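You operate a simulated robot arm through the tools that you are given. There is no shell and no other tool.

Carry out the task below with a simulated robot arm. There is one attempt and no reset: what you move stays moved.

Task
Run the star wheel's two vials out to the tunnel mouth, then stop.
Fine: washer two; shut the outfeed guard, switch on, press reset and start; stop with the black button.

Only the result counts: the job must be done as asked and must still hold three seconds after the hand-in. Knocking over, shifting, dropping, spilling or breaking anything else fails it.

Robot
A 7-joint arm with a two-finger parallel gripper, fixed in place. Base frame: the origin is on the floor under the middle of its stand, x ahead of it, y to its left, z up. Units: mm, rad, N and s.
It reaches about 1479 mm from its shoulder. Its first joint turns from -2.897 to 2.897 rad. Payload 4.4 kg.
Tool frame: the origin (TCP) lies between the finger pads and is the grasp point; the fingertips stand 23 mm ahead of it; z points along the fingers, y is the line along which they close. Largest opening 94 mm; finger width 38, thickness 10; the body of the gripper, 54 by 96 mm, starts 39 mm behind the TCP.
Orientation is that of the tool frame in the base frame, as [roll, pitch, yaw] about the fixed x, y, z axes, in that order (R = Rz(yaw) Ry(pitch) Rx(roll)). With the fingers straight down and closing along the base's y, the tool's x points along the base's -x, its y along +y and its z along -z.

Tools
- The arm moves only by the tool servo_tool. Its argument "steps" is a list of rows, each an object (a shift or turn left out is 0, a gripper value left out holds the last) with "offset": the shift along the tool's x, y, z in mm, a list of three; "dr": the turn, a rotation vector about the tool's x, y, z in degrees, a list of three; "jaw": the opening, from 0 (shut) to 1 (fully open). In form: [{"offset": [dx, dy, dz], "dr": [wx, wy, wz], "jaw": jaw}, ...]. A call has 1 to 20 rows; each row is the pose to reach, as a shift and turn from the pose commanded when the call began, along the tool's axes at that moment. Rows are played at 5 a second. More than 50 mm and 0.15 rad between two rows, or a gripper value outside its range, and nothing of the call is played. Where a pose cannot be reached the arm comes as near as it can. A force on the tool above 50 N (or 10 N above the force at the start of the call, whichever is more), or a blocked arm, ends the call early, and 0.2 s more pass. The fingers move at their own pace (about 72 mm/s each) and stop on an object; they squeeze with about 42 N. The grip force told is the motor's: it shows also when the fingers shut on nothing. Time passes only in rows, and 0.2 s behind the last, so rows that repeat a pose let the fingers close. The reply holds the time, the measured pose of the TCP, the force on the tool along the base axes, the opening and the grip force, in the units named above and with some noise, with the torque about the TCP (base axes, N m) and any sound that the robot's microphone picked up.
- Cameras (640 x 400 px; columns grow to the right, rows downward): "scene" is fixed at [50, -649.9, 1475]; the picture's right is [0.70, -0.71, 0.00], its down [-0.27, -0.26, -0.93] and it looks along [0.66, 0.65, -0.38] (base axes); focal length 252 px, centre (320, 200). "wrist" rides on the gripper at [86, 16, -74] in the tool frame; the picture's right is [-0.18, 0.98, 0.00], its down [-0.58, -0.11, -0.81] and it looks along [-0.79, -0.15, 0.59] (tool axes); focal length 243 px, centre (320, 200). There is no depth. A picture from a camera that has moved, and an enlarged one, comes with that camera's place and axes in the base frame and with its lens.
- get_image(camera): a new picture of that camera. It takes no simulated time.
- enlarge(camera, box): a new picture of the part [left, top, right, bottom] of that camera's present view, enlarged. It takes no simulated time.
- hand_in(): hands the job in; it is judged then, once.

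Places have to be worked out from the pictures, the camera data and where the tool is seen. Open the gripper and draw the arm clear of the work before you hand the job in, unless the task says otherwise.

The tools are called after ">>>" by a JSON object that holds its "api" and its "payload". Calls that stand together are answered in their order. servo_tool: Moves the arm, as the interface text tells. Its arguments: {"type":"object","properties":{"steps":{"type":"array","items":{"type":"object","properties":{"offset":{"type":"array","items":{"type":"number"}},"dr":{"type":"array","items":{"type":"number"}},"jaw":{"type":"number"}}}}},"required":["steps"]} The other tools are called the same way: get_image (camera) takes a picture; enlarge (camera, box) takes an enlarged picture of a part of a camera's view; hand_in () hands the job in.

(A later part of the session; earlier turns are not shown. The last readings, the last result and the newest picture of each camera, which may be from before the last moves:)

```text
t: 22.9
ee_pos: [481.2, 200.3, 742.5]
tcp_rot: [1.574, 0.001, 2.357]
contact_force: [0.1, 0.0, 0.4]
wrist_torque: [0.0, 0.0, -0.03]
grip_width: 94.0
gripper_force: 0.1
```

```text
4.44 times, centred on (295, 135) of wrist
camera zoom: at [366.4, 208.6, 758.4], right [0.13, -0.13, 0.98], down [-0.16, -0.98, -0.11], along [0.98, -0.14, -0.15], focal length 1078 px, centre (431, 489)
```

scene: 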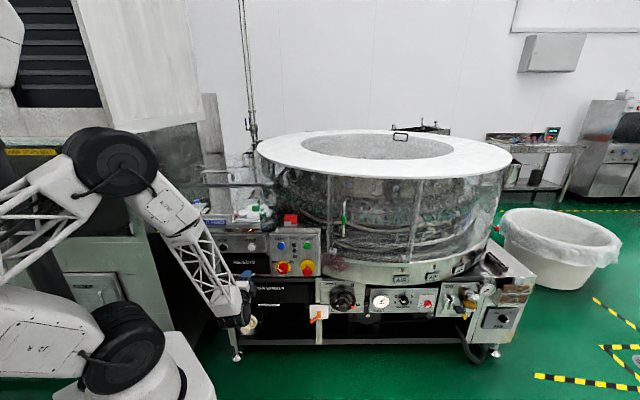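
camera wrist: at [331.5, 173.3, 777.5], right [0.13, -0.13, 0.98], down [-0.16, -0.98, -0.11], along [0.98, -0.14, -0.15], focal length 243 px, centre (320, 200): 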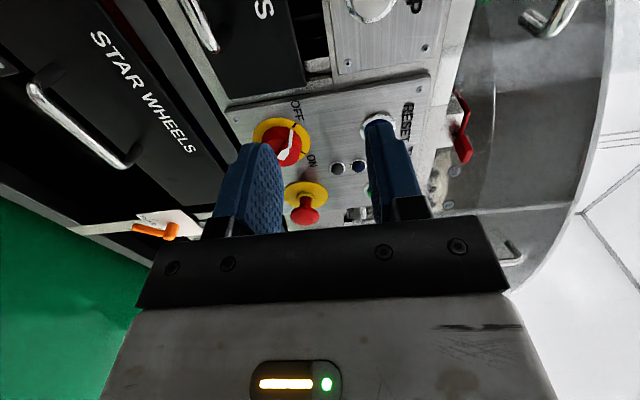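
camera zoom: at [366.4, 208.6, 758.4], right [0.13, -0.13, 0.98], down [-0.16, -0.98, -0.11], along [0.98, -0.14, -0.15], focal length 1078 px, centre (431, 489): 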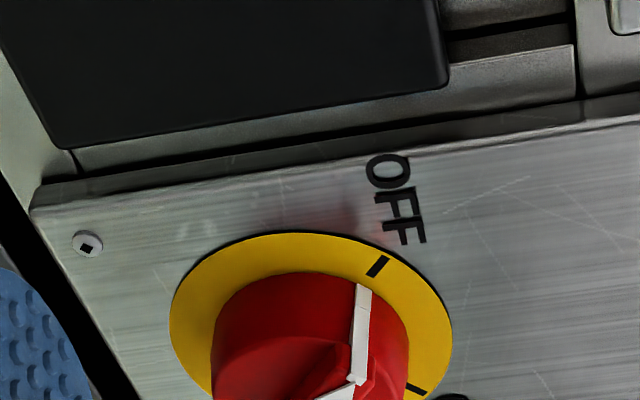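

The clearer view puts the knob centre at u≈315.5, z≈687, its ridge front at d≈585 (33 mm proud of the panel at d≈618). I move in front of it and roll the tool -135° so the fingers straddle the ridge, leaving room for the 90° clockwise turn.

>>> {"api": "servo_tool", "payload": {"steps": [{"offset": [-6, -3, 2], "dr": [0, 0, -7.5], "jaw": 0.45}, {"offset": [-13, -6, 4], "dr": [0, 0, -15]}, {"offset": [-19, -9, 6], "dr": [0, 0, -22.5]}, {"offset": [-26, -12, 8], "dr": [0, 0, -30]}, {"offset": [-32, -15, 10], "dr": [0, 0, -37.5]}, {"offset": [-39, -18, 12], "dr": [0, 0, -45]}, {"offset": [-45, -21, 14], "dr": [0, 0, -52.5]}, {"offset": [-52, -24, 16], "dr": [0, 0, -60]}, {"offset": [-58, -27, 18], "dr": [0, 0, -67.5]}, {"offset": [-65, -30, 20], "dr": [0, 0, -75]}, {"offset": [-71, -33, 22], "dr": [0, 0, -82.5]}, {"offset": [-78, -36, 24], "dr": [0, 0, -90]}, {"offset": [-84, -39, 26], "dr": [0, 0, -97.5]}, {"offset": [-91, -42, 28], "dr": [0, 0, -105]}, {"offset": [-97, -45, 30], "dr": [0, 0, -112.5]}, {"offset": [-104, -48, 32], "dr": [0, 0, -120]}, {"offset": [-110, -51, 35], "dr": [0, 0, -127.5]}, {"offset": [-117, -54.5, 38], "dr": [0, 0, -135]}, {"offset": [-117, -54.5, 38], "dr": [0, 0, -135]}]}}

>>> {"api": "get_image", "payload": {"camera": "wrist"}}

>>> {"api": "enlarge", "payload": {"camera": "scene", "box": [230, 230, 350, 305]}}

```text
t: 26.9
ee_pos: [637.5, 84.4, 892.0]
tcp_rot: [-1.771, 1.034, -0.892]
contact_force: [-0.1, 0.6, 0.0]
wrist_torque: [0.03, -0.01, -0.02]
grip_width: 42.5
gripper_force: 0.0
out of reach, approached as far as the arm can: row 13, 14, 15, 16, 17, 18, 19
```

```text
taken
camera wrist: at [604.7, 3.2, 816.4], right [-0.73, 0.59, -0.33], down [-0.64, -0.43, 0.64], along [0.23, 0.68, 0.7], focal length 243 px, centre (320, 200)
```

wrist: 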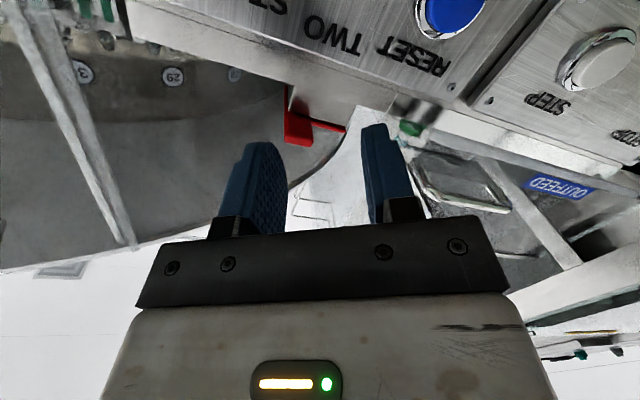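

```text
5.33 times, centred on (290, 268) of scene
camera zoom: at [50.0, -649.9, 1475.0], right [0.7, -0.71, 0.0], down [-0.27, -0.26, -0.93], along [0.66, 0.65, -0.38], focal length 1344 px, centre (480, -160)
```

zoom: 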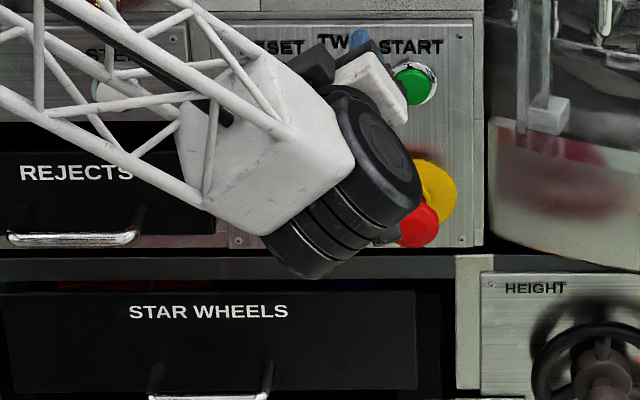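

The roll past about -95° ran out of the wrist's range, so the arm drifted to an off pose (TCP about u 391, d 510, z 892) without touching anything. I undo it: rotate back +120° to the earlier known-good roll and return to the previous spot in front of the panel.

>>> {"api": "servo_tool", "payload": {"steps": [{"offset": [2.2, 15.2, -10], "dr": [0.03, -0.53, 7.5]}, {"offset": [4.4, 30.4, -20], "dr": [0.05, -1.05, 15]}, {"offset": [6.6, 45.6, -20], "dr": [0.08, -1.58, 22.5]}, {"offset": [8.8, 60.8, -20], "dr": [0.1, -2.1, 30]}, {"offset": [11, 76, -20], "dr": [0.13, -2.63, 37.5]}, {"offset": [13.2, 91.2, -20], "dr": [0.16, -3.15, 45]}, {"offset": [15.4, 106.4, -20], "dr": [0.18, -3.68, 52.5]}, {"offset": [17.6, 121.6, -20], "dr": [0.21, -4.2, 60]}, {"offset": [19.8, 136.8, -20], "dr": [0.24, -4.73, 67.5]}, {"offset": [22, 152, -15], "dr": [0.26, -5.25, 75]}, {"offset": [24.2, 167.2, -10], "dr": [0.29, -5.78, 82.5]}, {"offset": [26.4, 182.4, -8], "dr": [0.32, -6.3, 90]}, {"offset": [28.6, 197.6, -6], "dr": [0.34, -6.83, 97.5]}, {"offset": [30.8, 212.8, -4], "dr": [0.37, -7.35, 105]}, {"offset": [33, 228, -2], "dr": [0.39, -7.88, 112.5]}, {"offset": [35.2, 243.3, -1.7], "dr": [0.42, -8.4, 120.1]}, {"offset": [35.2, 243.3, -1.7], "dr": [0.42, -8.4, 120.1]}]}}

>>> {"api": "get_image", "payload": {"camera": "wrist"}}

>>> {"api": "get_image", "payload": {"camera": "scene"}}

```text
t: 30.5
ee_pos: [475.4, 192.6, 740.6]
tcp_rot: [1.57, -0.001, 2.356]
contact_force: [0.4, -0.1, -0.1]
wrist_torque: [-0.03, 0.01, 0.02]
grip_width: 42.4
gripper_force: 0.0
```

```text
taken
camera wrist: at [361.4, 200.4, 757.0], right [0.13, -0.13, 0.98], down [-0.16, -0.98, -0.11], along [0.98, -0.14, -0.15], focal length 243 px, centre (320, 200)
```

wrist: 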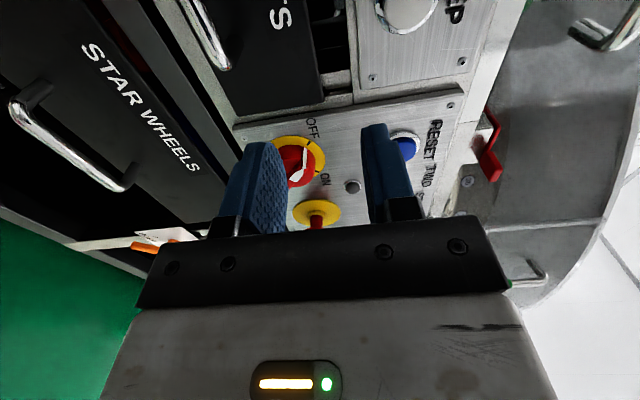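

```text
taken
```

scene: 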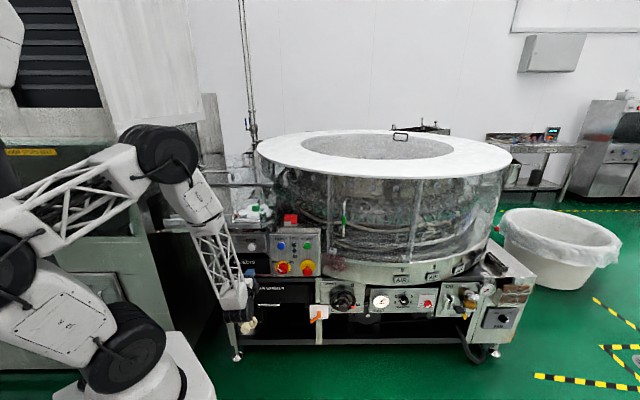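

Recovered to the known-good pose. Now I test the other direction: move in front of the knob (still ~40 mm clear) while rolling +45°, then on to +135° to check the full turn is reachable.

>>> {"api": "servo_tool", "payload": {"steps": [{"offset": [-19, -9, 8], "dr": [0, 0, 7.5]}, {"offset": [-38, -18, 16], "dr": [0, 0, 15]}, {"offset": [-58, -26, 24], "dr": [0, 0, 22.5]}, {"offset": [-77, -35, 32], "dr": [0, 0, 30]}, {"offset": [-96, -44, 40], "dr": [0, 0, 37.5]}, {"offset": [-115.5, -52.6, 47.7], "dr": [0, 0, 45]}, {"offset": [-115.5, -52.6, 47.7], "dr": [0, 0, 53]}, {"offset": [-115.5, -52.6, 47.7], "dr": [0, 0, 61]}, {"offset": [-115.5, -52.6, 47.7], "dr": [0, 0, 69]}, {"offset": [-115.5, -52.6, 47.7], "dr": [0, 0, 77]}, {"offset": [-115.5, -52.6, 47.7], "dr": [0, 0, 85]}, {"offset": [-115.5, -52.6, 47.7], "dr": [0, 0, 93]}, {"offset": [-115.5, -52.6, 47.7], "dr": [0, 0, 101]}, {"offset": [-115.5, -52.6, 47.7], "dr": [0, 0, 109]}, {"offset": [-115.5, -52.6, 47.7], "dr": [0, 0, 117]}, {"offset": [-115.5, -52.6, 47.7], "dr": [0, 0, 125]}, {"offset": [-115.5, -52.6, 47.7], "dr": [0, 0, 133]}, {"offset": [-115.5, -52.6, 47.7], "dr": [0, 0, 140]}, {"offset": [-115.5, -52.6, 47.7], "dr": [0, 0, 140]}]}}

>>> {"api": "get_image", "payload": {"camera": "wrist"}}

```text
t: 34.5
ee_pos: [591.4, 145.2, 688.2]
tcp_rot: [-1.57, -0.697, -0.786]
contact_force: [-0.3, -0.1, 0.1]
wrist_torque: [-0.02, -0.02, 0.0]
grip_width: 42.4
gripper_force: 0.0
```

```text
taken
camera wrist: at [592.3, 37.7, 731.3], right [0.35, -0.35, -0.87], down [-0.93, -0.21, -0.29], along [-0.08, 0.92, -0.4], focal length 243 px, centre (320, 200)
```

wrist: 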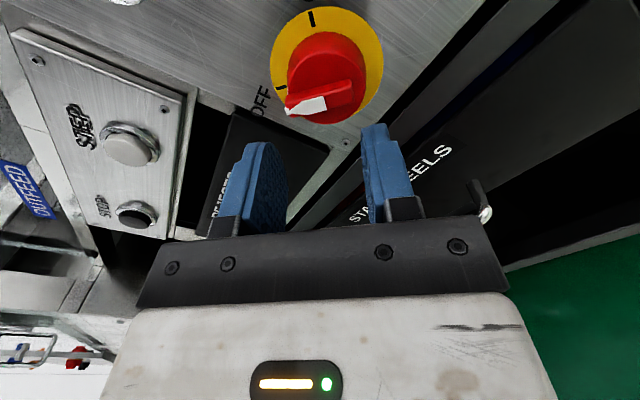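

The whole roll to +140° is reachable. From here the knob's ridge shows well, so I enlarge it before rolling back to +45° to grip.

>>> {"api": "enlarge", "payload": {"camera": "wrist", "box": [250, 0, 400, 130]}}

```text
3.08 times, centred on (325, 65) of wrist
camera zoom: at [592.3, 37.7, 731.3], right [0.35, -0.35, -0.87], down [-0.93, -0.21, -0.29], along [-0.08, 0.92, -0.4], focal length 746 px, centre (305, 615)
```

zoom: 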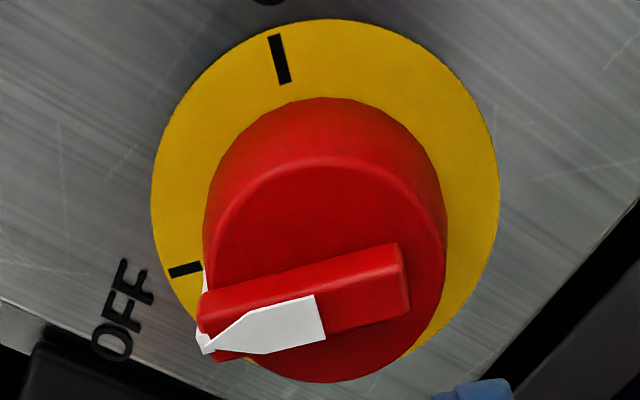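

The knob is a 52 mm disc (front at d≈599) with a ~12 mm wide, ~13 mm high ridge across it (front at d≈584), centred about u 318, z 687. I roll back to +45°, so the fingers close across the ridge.

>>> {"api": "servo_tool", "payload": {"steps": [{"offset": [0, 0, 0], "dr": [0, 0, -8]}, {"offset": [0, 0, 0], "dr": [0, 0, -16]}, {"offset": [0, 0, 0], "dr": [0, 0, -24]}, {"offset": [0, 0, 0], "dr": [0, 0, -32]}, {"offset": [0, 0, 0], "dr": [0, 0, -40]}, {"offset": [0, 0, 0], "dr": [0, 0, -48]}, {"offset": [0, 0, 0], "dr": [0, 0, -56]}, {"offset": [0, 0, 0], "dr": [0, 0, -64]}, {"offset": [0, 0, 0], "dr": [0, 0, -72]}, {"offset": [0.5, 1, 0], "dr": [0, 0, -80]}, {"offset": [1.1, 2.5, 0], "dr": [0, 0, -88]}, {"offset": [1.1, 2.5, 0], "dr": [0, 0, -95]}, {"offset": [1.1, 2.5, 0], "dr": [0, 0, -95]}]}}

>>> {"api": "get_image", "payload": {"camera": "wrist"}}

>>> {"api": "enlarge", "payload": {"camera": "scene", "box": [230, 230, 350, 305]}}

```text
t: 37.3
ee_pos: [591.9, 143.4, 687.3]
tcp_rot: [1.571, -0.783, 2.358]
contact_force: [0.4, -0.5, -1.2]
wrist_torque: [0.04, 0.0, 0.0]
grip_width: 42.2
gripper_force: 0.0
```

```text
taken
camera wrist: at [504.5, 125.9, 759.6], right [0.58, -0.58, 0.57], down [-0.33, -0.81, -0.49], along [0.74, 0.1, -0.66], focal length 243 px, centre (320, 200)
```

wrist: 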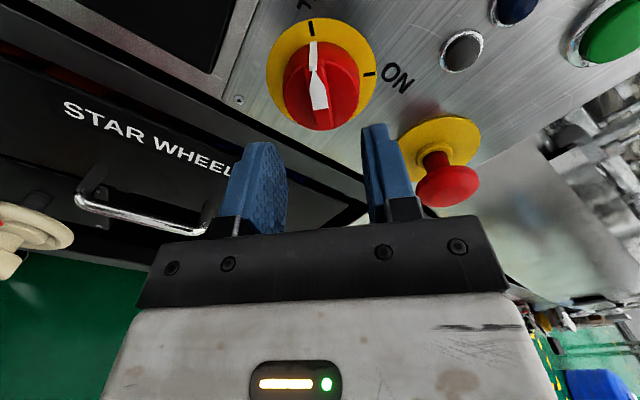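

```text
5.33 times, centred on (290, 268) of scene
camera zoom: at [50.0, -649.9, 1475.0], right [0.7, -0.71, 0.0], down [-0.27, -0.26, -0.93], along [0.66, 0.65, -0.38], focal length 1344 px, centre (480, -160)
```

zoom: 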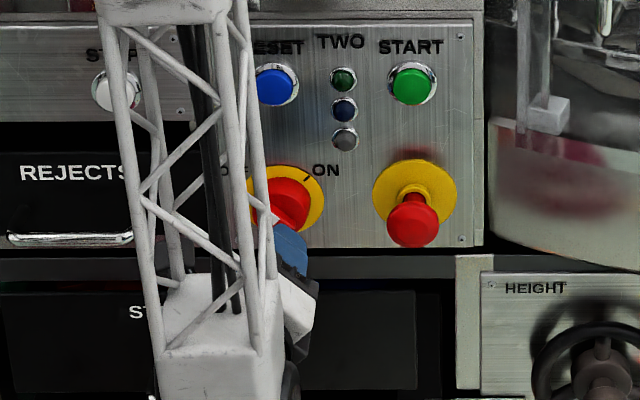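

The ridge stands vertical in the wrist view and nearly centred between the fingers; I enlarge to fine-tune the centring.

>>> {"api": "enlarge", "payload": {"camera": "wrist", "box": [255, 10, 385, 140]}}

```text
3.08 times, centred on (320, 75) of wrist
camera zoom: at [504.5, 125.9, 759.6], right [0.58, -0.58, 0.57], down [-0.33, -0.81, -0.49], along [0.74, 0.1, -0.66], focal length 746 px, centre (320, 585)
```

zoom: 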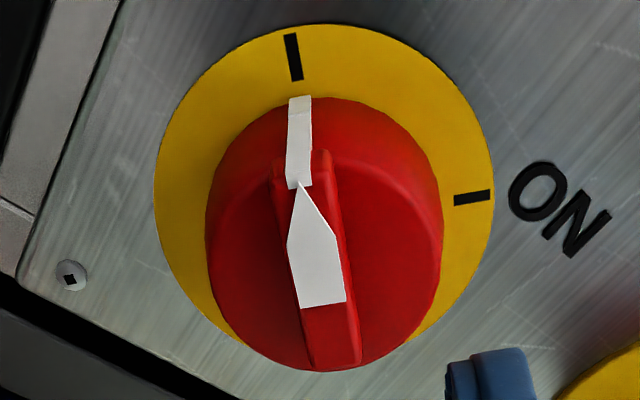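

The ridge centre lies within about a millimetre of the tool axis. I advance 51 mm so the fingertips overlap the ridge by ~9 mm without touching the disc, then close.

>>> {"api": "servo_tool", "payload": {"steps": [{"offset": [0, 0.3, 20], "jaw": 0.4}, {"offset": [0, 0.3, 38]}, {"offset": [0, 0.3, 46]}, {"offset": [0, 0.3, 51]}, {"offset": [0, 0.3, 51]}]}}

>>> {"api": "get_image", "payload": {"camera": "wrist"}}

```text
t: 38.5
ee_pos: [628.7, 179.6, 686.4]
tcp_rot: [1.572, -0.785, 2.354]
contact_force: [-9.4, -11.0, 4.8]
wrist_torque: [0.07, -0.1, 0.14]
grip_width: 36.0
gripper_force: 0.0
stopped in row 5: the force on the tool passed its limit at 54 N (the readings are from after the stop); the commanded pose is now the measured one
```

```text
taken
camera wrist: at [539.9, 161.7, 759.2], right [0.58, -0.58, 0.57], down [-0.34, -0.81, -0.49], along [0.74, 0.09, -0.67], focal length 243 px, centre (320, 200)
```

wrist: 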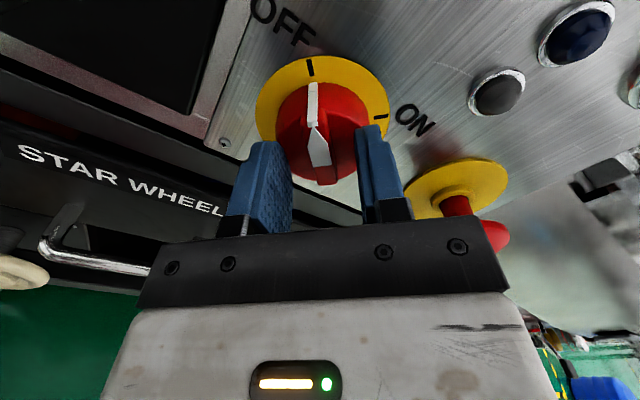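

The fingertips touched the disc face (d≈594.5). I back off 3 mm and close on the ridge.

>>> {"api": "servo_tool", "payload": {"steps": [{"offset": [0, 0, -2.5]}, {"offset": [0, 0, -2.5], "jaw": 0.2}, {"offset": [0, 0, -2.5], "jaw": 0.05}, {"offset": [0, 0, -2.5], "jaw": 0.05}, {"offset": [0, 0, -2.5], "jaw": 0.05}]}}

>>> {"api": "enlarge", "payload": {"camera": "wrist", "box": [230, 30, 430, 230]}}

```text
t: 39.7
ee_pos: [627.9, 177.6, 687.3]
tcp_rot: [1.567, -0.785, 2.356]
contact_force: [5.0, -18.1, 21.4]
wrist_torque: [0.29, -0.11, -0.39]
grip_width: 12.1
gripper_force: 44.8
```

```text
2.00 times, centred on (330, 130) of wrist
camera zoom: at [539.3, 159.6, 759.4], right [0.58, -0.58, 0.57], down [-0.33, -0.81, -0.49], along [0.74, 0.09, -0.66], focal length 485 px, centre (300, 340)
```

zoom: 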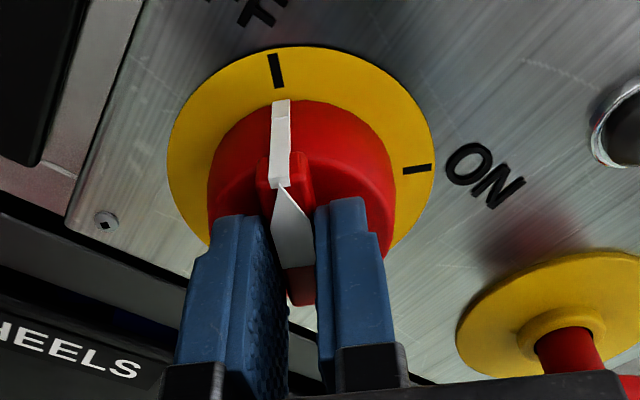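

The ridge is gripped (12.1 mm), with the tool about 1–2 mm off in the closing direction. I shift slightly to relieve that and turn the first 30° clockwise.

>>> {"api": "servo_tool", "payload": {"steps": [{"offset": [0, 1.5, 0]}, {"offset": [0, 1.5, 0], "dr": [0, 0, 6]}, {"offset": [0, 1.5, 0], "dr": [0, 0, 12]}, {"offset": [0, 1.5, 0], "dr": [0, 0, 18]}, {"offset": [0, 1.5, 0], "dr": [0, 0, 24]}, {"offset": [0, 1.5, 0], "dr": [0, 0, 30]}, {"offset": [0, 1.5, 0], "dr": [0, 0, 30]}]}}

>>> {"api": "enlarge", "payload": {"camera": "wrist", "box": [230, 30, 430, 230]}}

```text
t: 41.3
ee_pos: [628.2, 177.2, 688.2]
tcp_rot: [1.574, -1.309, 2.351]
contact_force: [43.0, -8.0, -23.9]
wrist_torque: [-0.56, 0.43, -0.65]
grip_width: 11.9
gripper_force: 45.1
```

```text
2.00 times, centred on (330, 130) of wrist
camera zoom: at [570.3, 128.5, 775.6], right [0.7, -0.71, 0.08], down [-0.54, -0.6, -0.59], along [0.46, 0.37, -0.8], focal length 485 px, centre (300, 340)
```

zoom: 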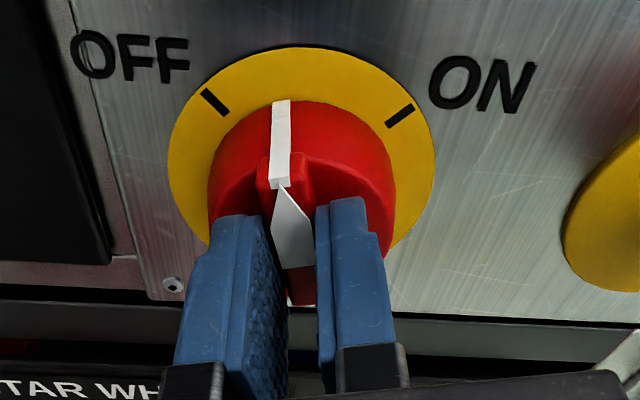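

The knob turned with the tool to about the middle, and the side force (+u, −z) agrees with the axis being near u≈321, z≈686. I shift onto that axis to relieve the load before continuing.

>>> {"api": "servo_tool", "payload": {"steps": [{"offset": [-1.5, 0.7, 0.5]}, {"offset": [-2.9, 1.3, 1]}, {"offset": [-2.9, 1.3, 1]}]}}

```text
t: 42.1
ee_pos: [629.7, 176.2, 684.8]
tcp_rot: [1.573, -1.31, 2.354]
contact_force: [-4.0, 1.6, 14.7]
wrist_torque: [0.24, -0.22, 0.08]
grip_width: 11.9
gripper_force: 45.0
```

Forces dropped to ~15 N. I continue the clockwise turn by 60° to bring the pointer to ON.

>>> {"api": "servo_tool", "payload": {"steps": [{"offset": [0.5, 0, 0], "dr": [0, 0, 6]}, {"offset": [0.5, 0, 0], "dr": [0, 0, 12]}, {"offset": [0.5, 0, 0], "dr": [0, 0, 18]}, {"offset": [0.5, 0, 0], "dr": [0, 0, 24]}, {"offset": [0.5, 0, 0], "dr": [0, 0, 30]}, {"offset": [0.5, 0, 0], "dr": [0, 0, 36]}, {"offset": [0.5, 0, 0], "dr": [0, 0, 42]}, {"offset": [0.5, 0, 0], "dr": [0, 0, 48]}, {"offset": [0.5, 0, 0], "dr": [0, 0, 54]}, {"offset": [0.5, 0, 0], "dr": [0, 0, 60]}, {"offset": [0.5, 0, 0], "dr": [0, 0, 60]}]}}

>>> {"api": "enlarge", "payload": {"camera": "wrist", "box": [230, 30, 430, 230]}}

>>> {"api": "enlarge", "payload": {"camera": "scene", "box": [230, 230, 350, 305]}}

```text
t: 44.5
ee_pos: [629.0, 176.7, 685.6]
tcp_rot: [-1.572, -0.784, -0.784]
contact_force: [-36.8, 29.5, 5.1]
wrist_torque: [0.02, -0.19, 0.82]
grip_width: 11.8
gripper_force: 45.1
```

```text
2.00 times, centred on (330, 130) of wrist
camera zoom: at [627.0, 72.2, 735.1], right [0.4, -0.4, -0.83], down [-0.92, -0.22, -0.33], along [-0.05, 0.89, -0.46], focal length 485 px, centre (300, 340)
```

zoom: 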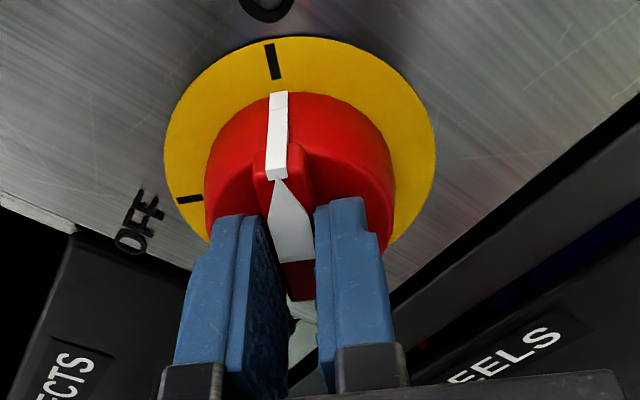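

```text
5.33 times, centred on (290, 268) of scene
camera zoom: at [50.0, -649.9, 1475.0], right [0.7, -0.71, 0.0], down [-0.27, -0.26, -0.93], along [0.66, 0.65, -0.38], focal length 1344 px, centre (480, -160)
```

zoom: 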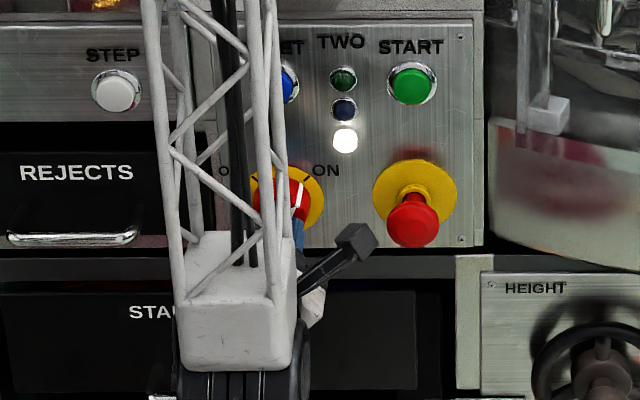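

The pointer is at the ON tick and the white power lamp is lit. I open the fingers and back straight off, then check the lamp and pointer again.

>>> {"api": "servo_tool", "payload": {"steps": [{"jaw": 0.4}, {"jaw": 0.4}, {"offset": [0, 0, -25]}, {"offset": [0, 0, -60]}, {"offset": [0, 0, -95]}, {"offset": [0, 0, -95]}]}}

>>> {"api": "get_image", "payload": {"camera": "wrist"}}

>>> {"api": "enlarge", "payload": {"camera": "scene", "box": [150, 170, 350, 305]}}

```text
t: 45.9
ee_pos: [561.6, 110.6, 686.6]
tcp_rot: [-1.57, -0.786, -0.785]
contact_force: [-0.2, 0.0, 0.5]
wrist_torque: [0.0, 0.03, 0.02]
grip_width: 37.9
gripper_force: 0.0
```

```text
taken
camera wrist: at [559.2, 5.6, 735.7], right [0.4, -0.4, -0.82], down [-0.92, -0.22, -0.33], along [-0.05, 0.89, -0.46], focal length 243 px, centre (320, 200)
```

wrist: 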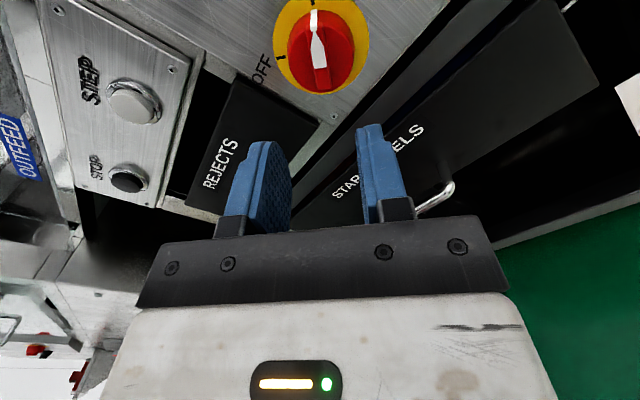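

```text
2.96 times, centred on (250, 238) of scene
camera zoom: at [50.0, -649.9, 1475.0], right [0.7, -0.71, 0.0], down [-0.27, -0.26, -0.93], along [0.66, 0.65, -0.38], focal length 747 px, centre (527, 89)
```

zoom: 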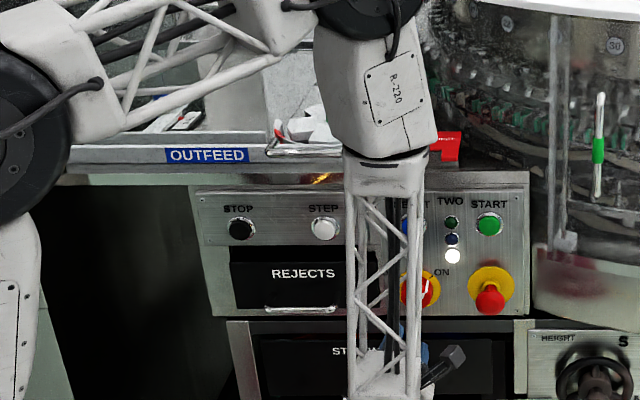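

Power stays on. Next RESET, which I place at about u≈320, z≈811; I move in front of it with closed fingers, rolling on to +180° so the wrist camera will look toward the tunnel side.

>>> {"api": "servo_tool", "payload": {"steps": [{"offset": [11.2, -10.9, 0], "dr": [0, 0, 5.6], "jaw": 0}, {"offset": [22.4, -21.8, 5], "dr": [0, 0, 11.2]}, {"offset": [33.6, -32.7, 12], "dr": [0, 0, 16.9]}, {"offset": [44.8, -43.6, 20], "dr": [0, 0, 22.5]}, {"offset": [56, -54.6, 30], "dr": [0, 0, 28.1]}, {"offset": [67.1, -65.5, 40], "dr": [0, 0, 33.8]}, {"offset": [78.3, -76.4, 50], "dr": [0, 0, 39.4]}, {"offset": [89.5, -87.3, 60], "dr": [0, 0, 45]}, {"offset": [89.5, -87.3, 60], "dr": [0, 0, 45]}]}}

>>> {"api": "get_image", "payload": {"camera": "wrist"}}

>>> {"api": "get_image", "payload": {"camera": "scene"}}

```text
t: 47.9
ee_pos: [605.7, 150.9, 811.0]
tcp_rot: [-1.572, 0.002, -0.787]
contact_force: [-0.1, -0.2, -0.5]
wrist_torque: [0.01, -0.01, -0.01]
grip_width: 0.1
gripper_force: 42.2
```

```text
taken
camera wrist: at [613.4, 37.1, 794.5], right [-0.13, 0.13, -0.98], down [-0.98, -0.16, 0.11], along [-0.14, 0.98, 0.15], focal length 243 px, centre (320, 200)
```

wrist: 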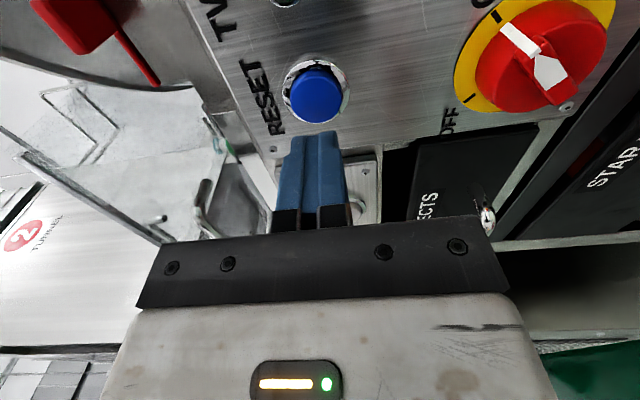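

```text
taken
```

scene: 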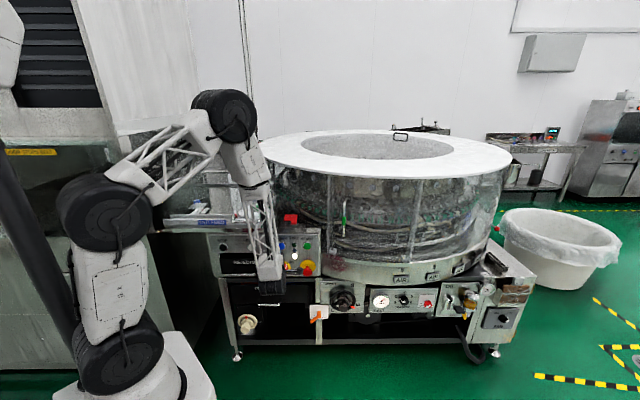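

RESET is aligned on the tool axis (within ~3 mm). I advance with the closed fingertips to press it, watching the force.

>>> {"api": "servo_tool", "payload": {"steps": [{"offset": [0, -2.5, 25]}, {"offset": [0, -2.5, 40]}, {"offset": [0, -2.5, 46]}, {"offset": [0, -2.5, 50]}]}}

>>> {"api": "get_image", "payload": {"camera": "wrist"}}

```text
t: 48.9
ee_pos: [640.5, 186.3, 814.4]
tcp_rot: [-1.571, 0.0, -0.788]
contact_force: [-1.5, -3.1, 1.8]
wrist_torque: [0.01, -0.03, -0.01]
grip_width: 0.0
gripper_force: 41.8
heard: click
```

```text
taken
camera wrist: at [648.5, 72.0, 797.6], right [-0.13, 0.13, -0.98], down [-0.98, -0.16, 0.11], along [-0.14, 0.98, 0.15], focal length 243 px, centre (320, 200)
```

wrist: 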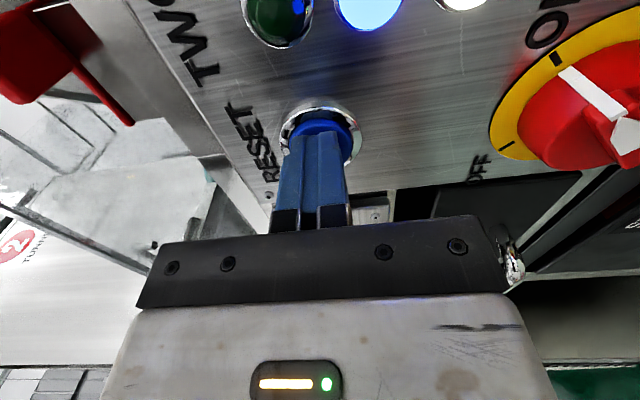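

A click and the blue lamp lit: reset is done. I draw back 35 mm and slide right to in front of START (u≈445, z≈813), then check the lamps and the vials.

>>> {"api": "servo_tool", "payload": {"steps": [{"offset": [0, 0, -35]}, {"offset": [31, 0, -35]}, {"offset": [62, 0, -35]}, {"offset": [93, 0, -35]}, {"offset": [124, 0, -35]}, {"offset": [124, 0, -35]}]}}

>>> {"api": "get_image", "payload": {"camera": "wrist"}}

>>> {"api": "get_image", "payload": {"camera": "scene"}}

>>> {"api": "enlarge", "payload": {"camera": "scene", "box": [150, 170, 350, 295]}}

```text
t: 50.3
ee_pos: [705.7, 72.5, 813.3]
tcp_rot: [-1.572, 0.001, -0.789]
contact_force: [0.2, 0.4, -0.4]
wrist_torque: [0.01, 0.02, -0.02]
grip_width: 0.0
gripper_force: 42.1
```

```text
taken
camera wrist: at [713.2, -41.4, 796.7], right [-0.13, 0.13, -0.98], down [-0.98, -0.16, 0.11], along [-0.14, 0.98, 0.15], focal length 243 px, centre (320, 200)
```

wrist: 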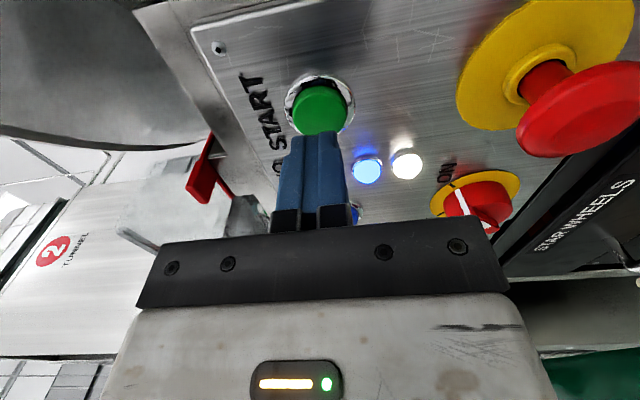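

```text
taken
```

scene: 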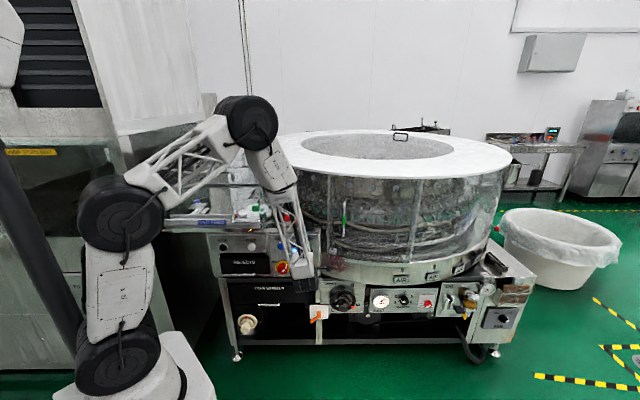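

```text
3.20 times, centred on (250, 232) of scene
camera zoom: at [50.0, -649.9, 1475.0], right [0.7, -0.71, 0.0], down [-0.27, -0.26, -0.93], along [0.66, 0.65, -0.38], focal length 806 px, centre (544, 96)
```

zoom: 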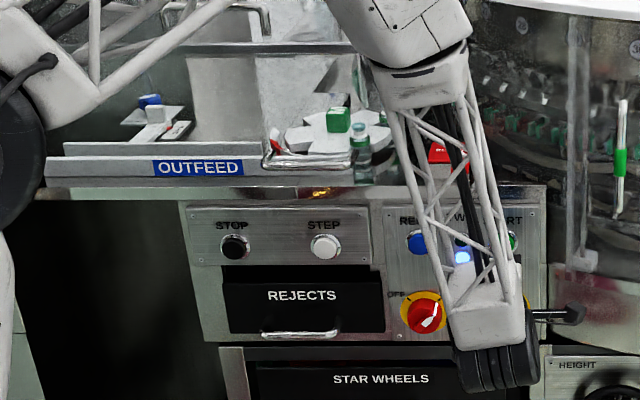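

START is centred on the tool axis and blue/white lamps stay lit. Before starting, I rehearse the traverse to the black STOP button to confirm its alignment and see what I can watch from there.

>>> {"api": "servo_tool", "payload": {"steps": [{"offset": [-40, 0.5, 0]}, {"offset": [-80, 1, 0]}, {"offset": [-120, 1.5, 0]}, {"offset": [-160, 2, 0]}, {"offset": [-200, 2.5, 0]}, {"offset": [-240, 3, 0]}, {"offset": [-280, 3.5, 0]}, {"offset": [-320, 4, 0]}, {"offset": [-360, 4, 0]}, {"offset": [-406, 4, 0]}, {"offset": [-406, 4, 0]}]}}

>>> {"api": "get_image", "payload": {"camera": "wrist"}}

>>> {"api": "get_image", "payload": {"camera": "scene"}}

>>> {"api": "enlarge", "payload": {"camera": "wrist", "box": [0, 0, 320, 260]}}

```text
t: 52.9
ee_pos: [448.4, 312.3, 849.5]
tcp_rot: [-1.506, -0.019, -0.754]
contact_force: [-0.6, -0.7, 0.1]
wrist_torque: [-0.01, 0.01, -0.01]
grip_width: 0.0
gripper_force: 42.4
out of reach, approached as far as the arm can: row 9, 10, 11
stopped in row 11: the arm was blocked; the commanded pose is now the measured one
```

```text
taken
camera wrist: at [461.4, 199.4, 829.5], right [-0.08, 0.16, -0.98], down [-0.98, -0.19, 0.05], along [-0.18, 0.97, 0.17], focal length 243 px, centre (320, 200)
```

wrist: 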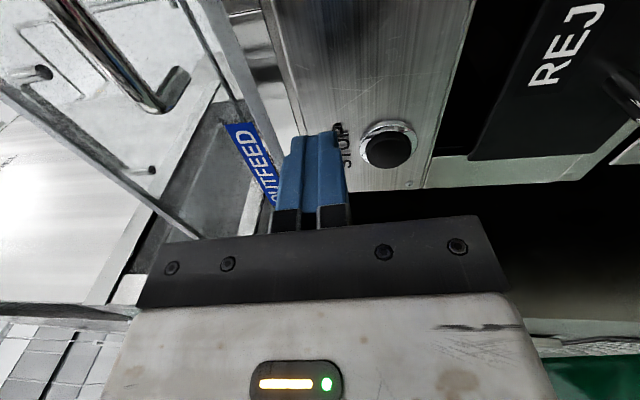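

```text
taken
```

scene: 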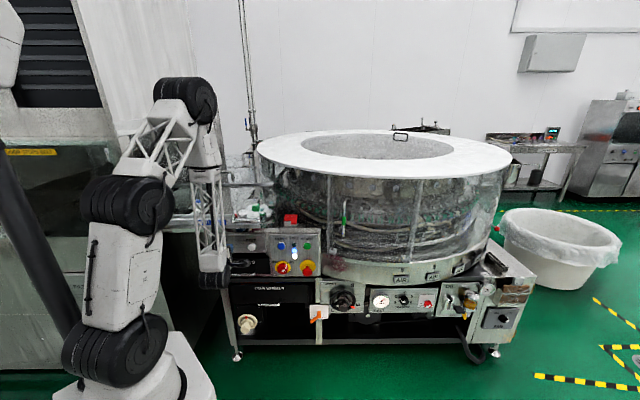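

```text
1.54 times, centred on (160, 130) of wrist
camera zoom: at [461.4, 199.4, 829.5], right [-0.08, 0.16, -0.98], down [-0.98, -0.19, 0.05], along [-0.18, 0.97, 0.17], focal length 373 px, centre (566, 308)
```

zoom: 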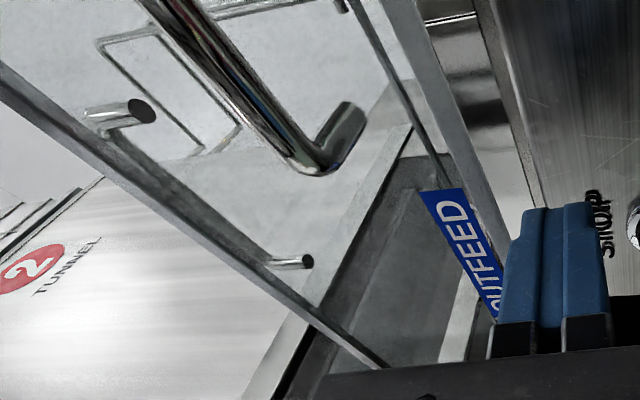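

Good that I rehearsed: with the tool horizontal the arm folds too far to reach STOP. The black button needs a steeper tool, so I go back right a bit and pitch the fingers 45° down, which moves the wrist up and away from the base.

>>> {"api": "servo_tool", "payload": {"steps": [{"offset": [14, -1, -20], "dr": [-6.9, 0.2, 0.24]}, {"offset": [29, -2, -30], "dr": [-13.9, 0.4, 0.49]}, {"offset": [44, -4, -30], "dr": [-20.9, 0.57, 0.73]}, {"offset": [59, -5.5, -28], "dr": [-27.8, 0.77, 0.98]}, {"offset": [74, -7, -25], "dr": [-34.8, 0.96, 1.22]}, {"offset": [89, -8.5, -22], "dr": [-41.7, 1.15, 1.47]}, {"offset": [103.4, -9.9, -20.6], "dr": [-48.7, 1.34, 1.71]}, {"offset": [103.4, -9.9, -20.6], "dr": [-48.7, 1.34, 1.71]}]}}

>>> {"api": "get_image", "payload": {"camera": "wrist"}}

>>> {"api": "get_image", "payload": {"camera": "scene"}}

```text
t: 54.7
ee_pos: [511.4, 225.2, 858.4]
tcp_rot: [-2.357, 0.001, -0.788]
contact_force: [0.9, 0.0, -0.3]
wrist_torque: [0.0, -0.03, -0.01]
grip_width: 0.0
gripper_force: 42.1
```

```text
taken
camera wrist: at [525.4, 119.7, 900.3], right [-0.62, -0.36, -0.69], down [-0.76, 0.06, 0.65], along [-0.19, 0.93, -0.31], focal length 243 px, centre (320, 200)
```

wrist: 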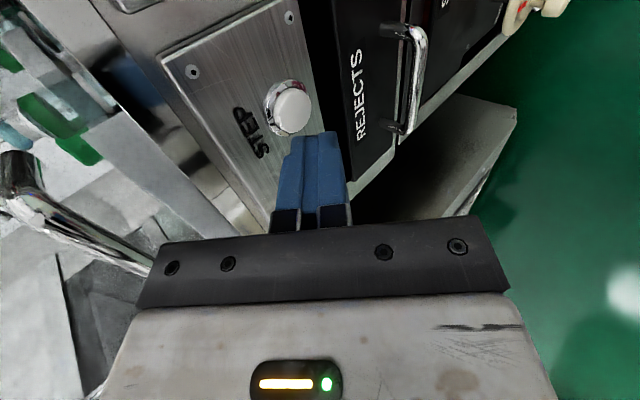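

```text
taken
```

scene: 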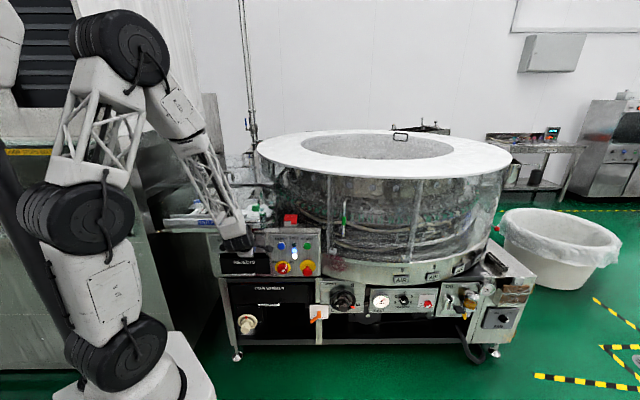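

The pitched pose works. I now move to hover in front of the black STOP button (u≈41, z≈811) with this orientation.

>>> {"api": "servo_tool", "payload": {"steps": [{"offset": [-32, 0, 9]}, {"offset": [-64, 0, 18]}, {"offset": [-96, 0, 26]}, {"offset": [-128, 0.5, 35]}, {"offset": [-161, 0.7, 43]}, {"offset": [-161, 0.7, 43]}]}}

>>> {"api": "get_image", "payload": {"camera": "wrist"}}

>>> {"api": "get_image", "payload": {"camera": "scene"}}

>>> {"api": "enlarge", "payload": {"camera": "scene", "box": [140, 170, 290, 270]}}

```text
t: 55.8
ee_pos: [472.1, 367.8, 811.6]
tcp_rot: [-2.437, 0.008, -0.797]
contact_force: [13.6, -24.8, -9.7]
wrist_torque: [-0.41, -0.11, -0.26]
grip_width: 0.1
gripper_force: 42.5
heard: click
stopped in row 5: the force on the tool passed its limit at 441 N (the readings are from after the stop); the commanded pose is now the measured one
```

```text
taken
camera wrist: at [489.1, 263.3, 856.2], right [-0.67, -0.39, -0.64], down [-0.72, 0.1, 0.69], along [-0.2, 0.92, -0.35], focal length 243 px, centre (320, 200)
```

wrist: 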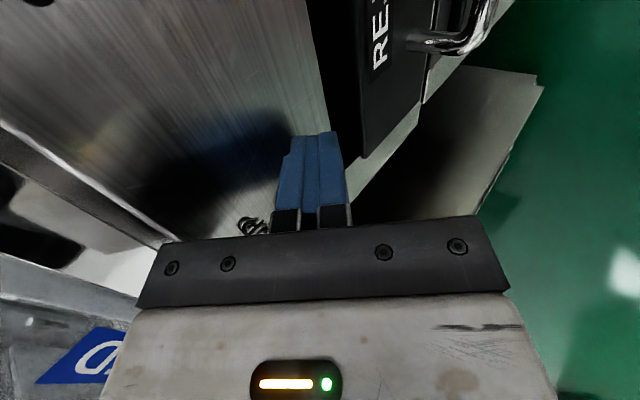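

```text
taken
```

scene: 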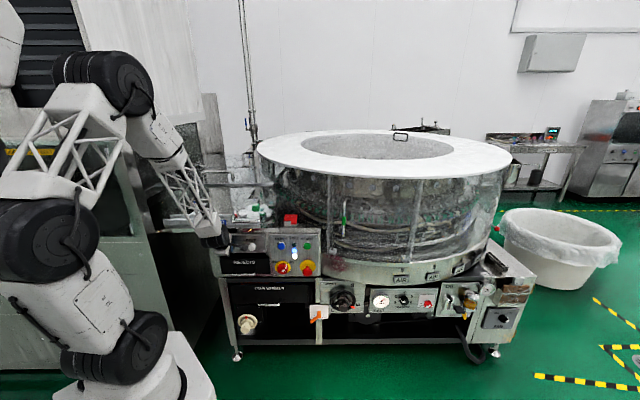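

```text
4.00 times, centred on (215, 220) of scene
camera zoom: at [50.0, -649.9, 1475.0], right [0.7, -0.71, 0.0], down [-0.27, -0.26, -0.93], along [0.66, 0.65, -0.38], focal length 1008 px, centre (740, 120)
```

zoom: 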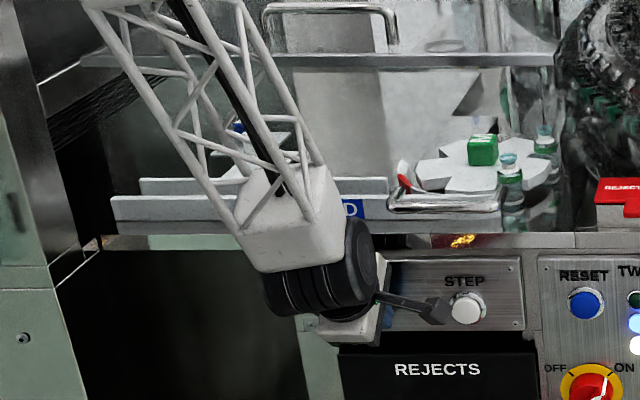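

An unexpected hard contact: the arm swung further in than commanded and the fingertips hit at the STOP button (a click, harmless before start). I back off gently, then check that nothing has changed on the machine.

>>> {"api": "servo_tool", "payload": {"steps": [{"offset": [0, 5, -5]}, {"offset": [0, 12, -12]}, {"offset": [0, 24, -24]}, {"offset": [0, 24, -24]}]}}

>>> {"api": "get_image", "payload": {"camera": "wrist"}}

>>> {"api": "get_image", "payload": {"camera": "scene"}}

>>> {"api": "enlarge", "payload": {"camera": "scene", "box": [140, 170, 340, 295]}}

```text
t: 56.8
ee_pos: [447.2, 344.9, 814.9]
tcp_rot: [-2.434, 0.009, -0.796]
contact_force: [-0.4, 0.4, -0.1]
wrist_torque: [0.0, -0.01, 0.0]
grip_width: 0.0
gripper_force: 41.9
```

```text
taken
camera wrist: at [465.2, 240.8, 860.2], right [-0.67, -0.39, -0.64], down [-0.72, 0.1, 0.69], along [-0.2, 0.92, -0.35], focal length 243 px, centre (320, 200)
```

wrist: 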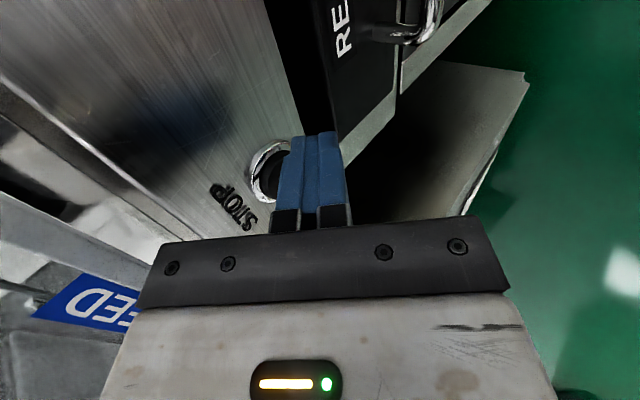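

```text
taken
```

scene: 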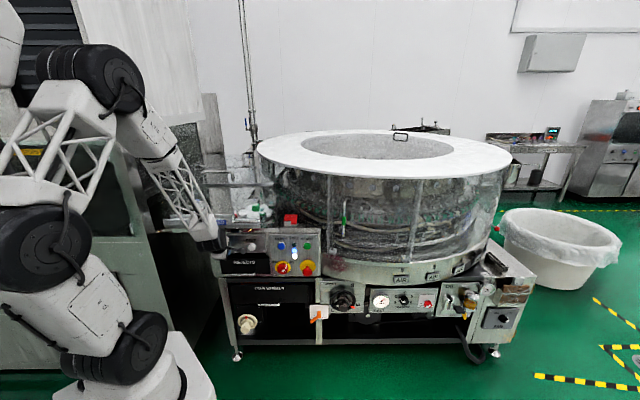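

```text
3.20 times, centred on (240, 232) of scene
camera zoom: at [50.0, -649.9, 1475.0], right [0.7, -0.71, 0.0], down [-0.27, -0.26, -0.93], along [0.66, 0.65, -0.38], focal length 806 px, centre (576, 96)
```

zoom: 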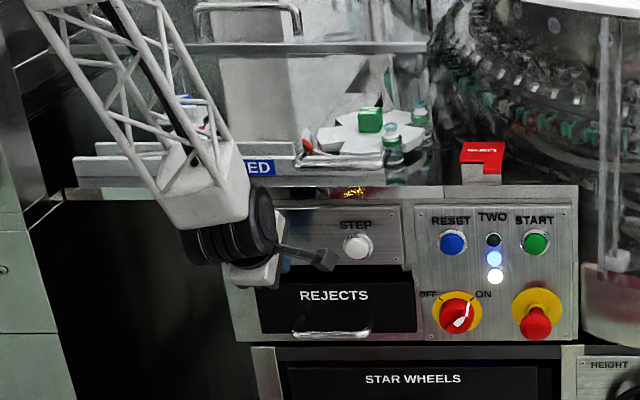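

Nothing moved: guard shut, vials in place, blue and white lamps still on. I line up carefully with STOP in small steps at a safe stand-off (target u≈46, tip height ≈807).

>>> {"api": "servo_tool", "payload": {"steps": [{"offset": [-5, 1, -8]}, {"offset": [-12, 1.5, -13]}, {"offset": [-19, 1.8, -13.3]}, {"offset": [-26, 1.8, -13.3]}, {"offset": [-26, 1.8, -13.3]}]}}

>>> {"api": "get_image", "payload": {"camera": "wrist"}}

```text
t: 58.0
ee_pos: [423.0, 358.1, 824.8]
tcp_rot: [-2.434, 0.009, -0.796]
contact_force: [0.1, 0.1, -0.3]
wrist_torque: [0.02, 0.02, 0.02]
grip_width: 0.1
gripper_force: 41.9
```

```text
taken
camera wrist: at [439.6, 252.5, 869.6], right [-0.67, -0.39, -0.64], down [-0.72, 0.1, 0.69], along [-0.2, 0.92, -0.35], focal length 243 px, centre (320, 200)
```

wrist: 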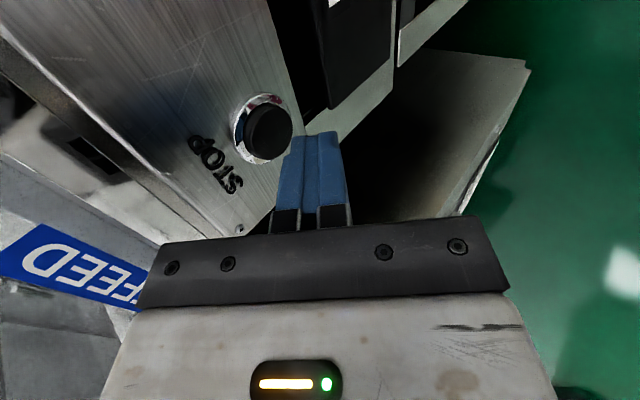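

The tip is lined up with STOP (button at about u 44, d 608, z 809). I rehearse the press by moving straight in, since STOP is harmless before starting.

>>> {"api": "servo_tool", "payload": {"steps": [{"offset": [0, -15.2, 13]}, {"offset": [0, -24.3, 20.8]}, {"offset": [0, -28.9, 24.7]}, {"offset": [0, -31.9, 27.3]}]}}

>>> {"api": "get_image", "payload": {"camera": "wrist"}}

>>> {"api": "enlarge", "payload": {"camera": "scene", "box": [140, 170, 340, 295]}}

```text
t: 59.0
ee_pos: [451.8, 384.9, 823.4]
tcp_rot: [-2.436, 0.009, -0.796]
contact_force: [-23.0, -19.9, 8.9]
wrist_torque: [-0.06, 0.14, 0.18]
grip_width: 0.0
gripper_force: 42.0
heard: click
```

```text
taken
camera wrist: at [469.0, 280.9, 868.7], right [-0.67, -0.39, -0.64], down [-0.72, 0.1, 0.69], along [-0.2, 0.92, -0.35], focal length 243 px, centre (320, 200)
```

wrist: 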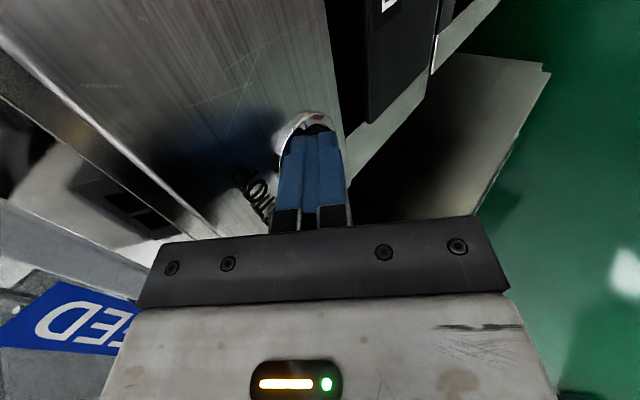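

```text
3.20 times, centred on (240, 232) of scene
camera zoom: at [50.0, -649.9, 1475.0], right [0.7, -0.71, 0.0], down [-0.27, -0.26, -0.93], along [0.66, 0.65, -0.38], focal length 806 px, centre (576, 96)
```

zoom: 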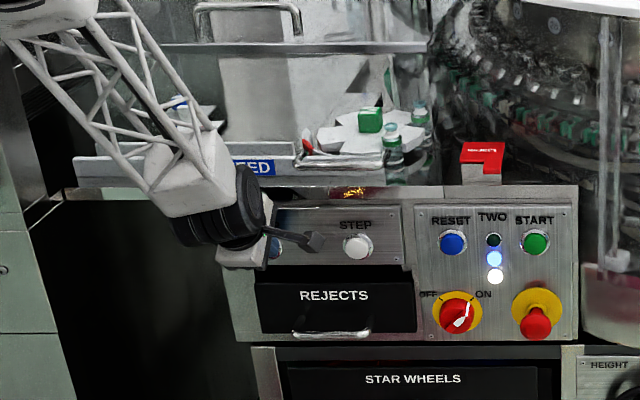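

The press works (click at TCP d≈592, ~30 N). I now back off and run the traverse to START in the same pitched orientation, which also checks that path for the return.

>>> {"api": "servo_tool", "payload": {"steps": [{"offset": [0, 22.8, -19.5]}, {"offset": [0, 45, -38]}, {"offset": [10, 57, -48.7]}, {"offset": [45, 57, -49]}, {"offset": [80, 56.6, -49.5]}, {"offset": [115, 56.3, -50]}, {"offset": [150, 56, -50.3]}, {"offset": [185, 55.6, -50.7]}, {"offset": [220, 55.2, -51]}, {"offset": [255, 54.8, -51.4]}, {"offset": [290, 54.4, -51.8]}, {"offset": [325, 54, -52.2]}, {"offset": [360, 53.7, -52.6]}, {"offset": [400, 53.4, -52.9]}, {"offset": [400, 53.4, -52.9]}]}}

>>> {"api": "get_image", "payload": {"camera": "wrist"}}

>>> {"api": "get_image", "payload": {"camera": "scene"}}

```text
t: 62.2
ee_pos: [680.5, 49.6, 826.6]
tcp_rot: [-2.435, 0.009, -0.795]
contact_force: [0.0, -0.7, -0.1]
wrist_torque: [-0.02, 0.0, -0.04]
grip_width: 0.1
gripper_force: 41.9
```

```text
taken
camera wrist: at [697.5, -55.7, 872.0], right [-0.67, -0.39, -0.64], down [-0.72, 0.1, 0.69], along [-0.2, 0.92, -0.35], focal length 243 px, centre (320, 200)
```

wrist: 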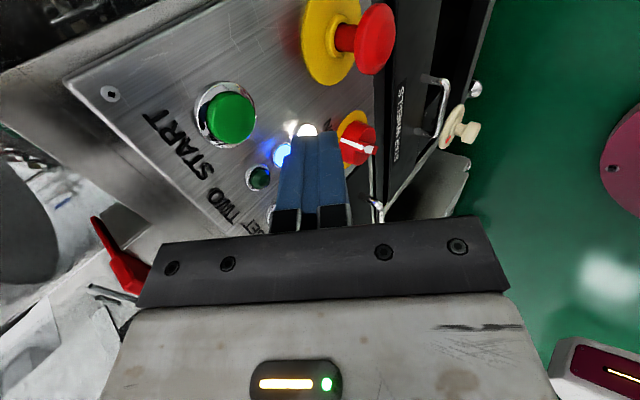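

```text
taken
```

scene: 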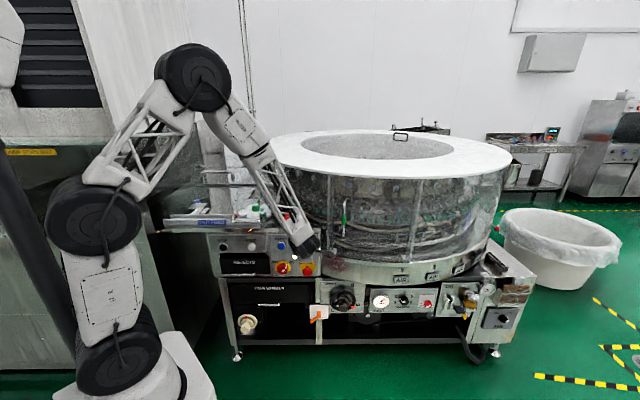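

START is at about (u 447, z 814.5), right ahead of the tip. Before pressing I take close baseline views of the vials, rails and tunnel mouth.

>>> {"api": "enlarge", "payload": {"camera": "scene", "box": [140, 180, 290, 250]}}

>>> {"api": "enlarge", "payload": {"camera": "scene", "box": [140, 195, 200, 240]}}

```text
4.27 times, centred on (215, 215) of scene
camera zoom: at [50.0, -649.9, 1475.0], right [0.7, -0.71, 0.0], down [-0.27, -0.26, -0.93], along [0.66, 0.65, -0.38], focal length 1075 px, centre (768, 136)
```

zoom: 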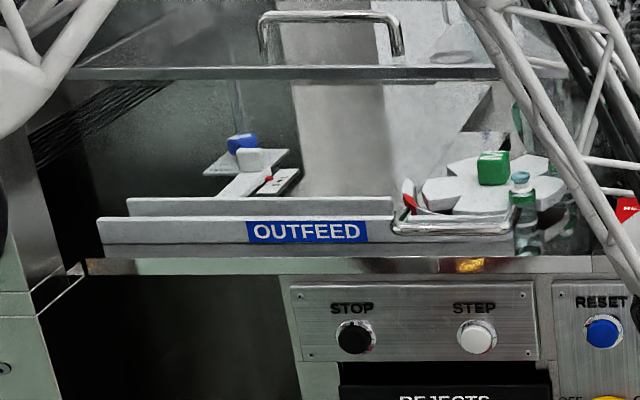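

```text
8.89 times, centred on (170, 218) of scene
camera zoom: at [50.0, -649.9, 1475.0], right [0.7, -0.71, 0.0], down [-0.27, -0.26, -0.93], along [0.66, 0.65, -0.38], focal length 2240 px, centre (1653, 44)
```

zoom: 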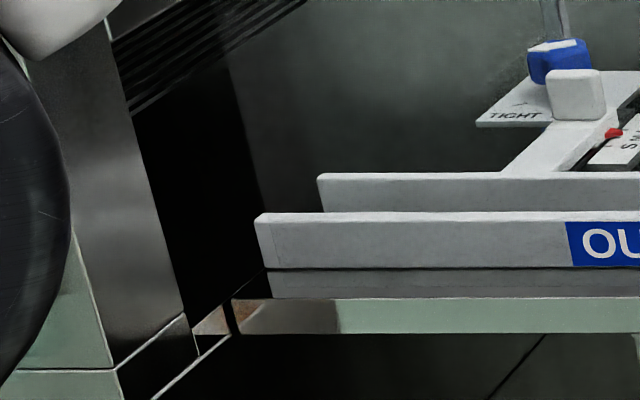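

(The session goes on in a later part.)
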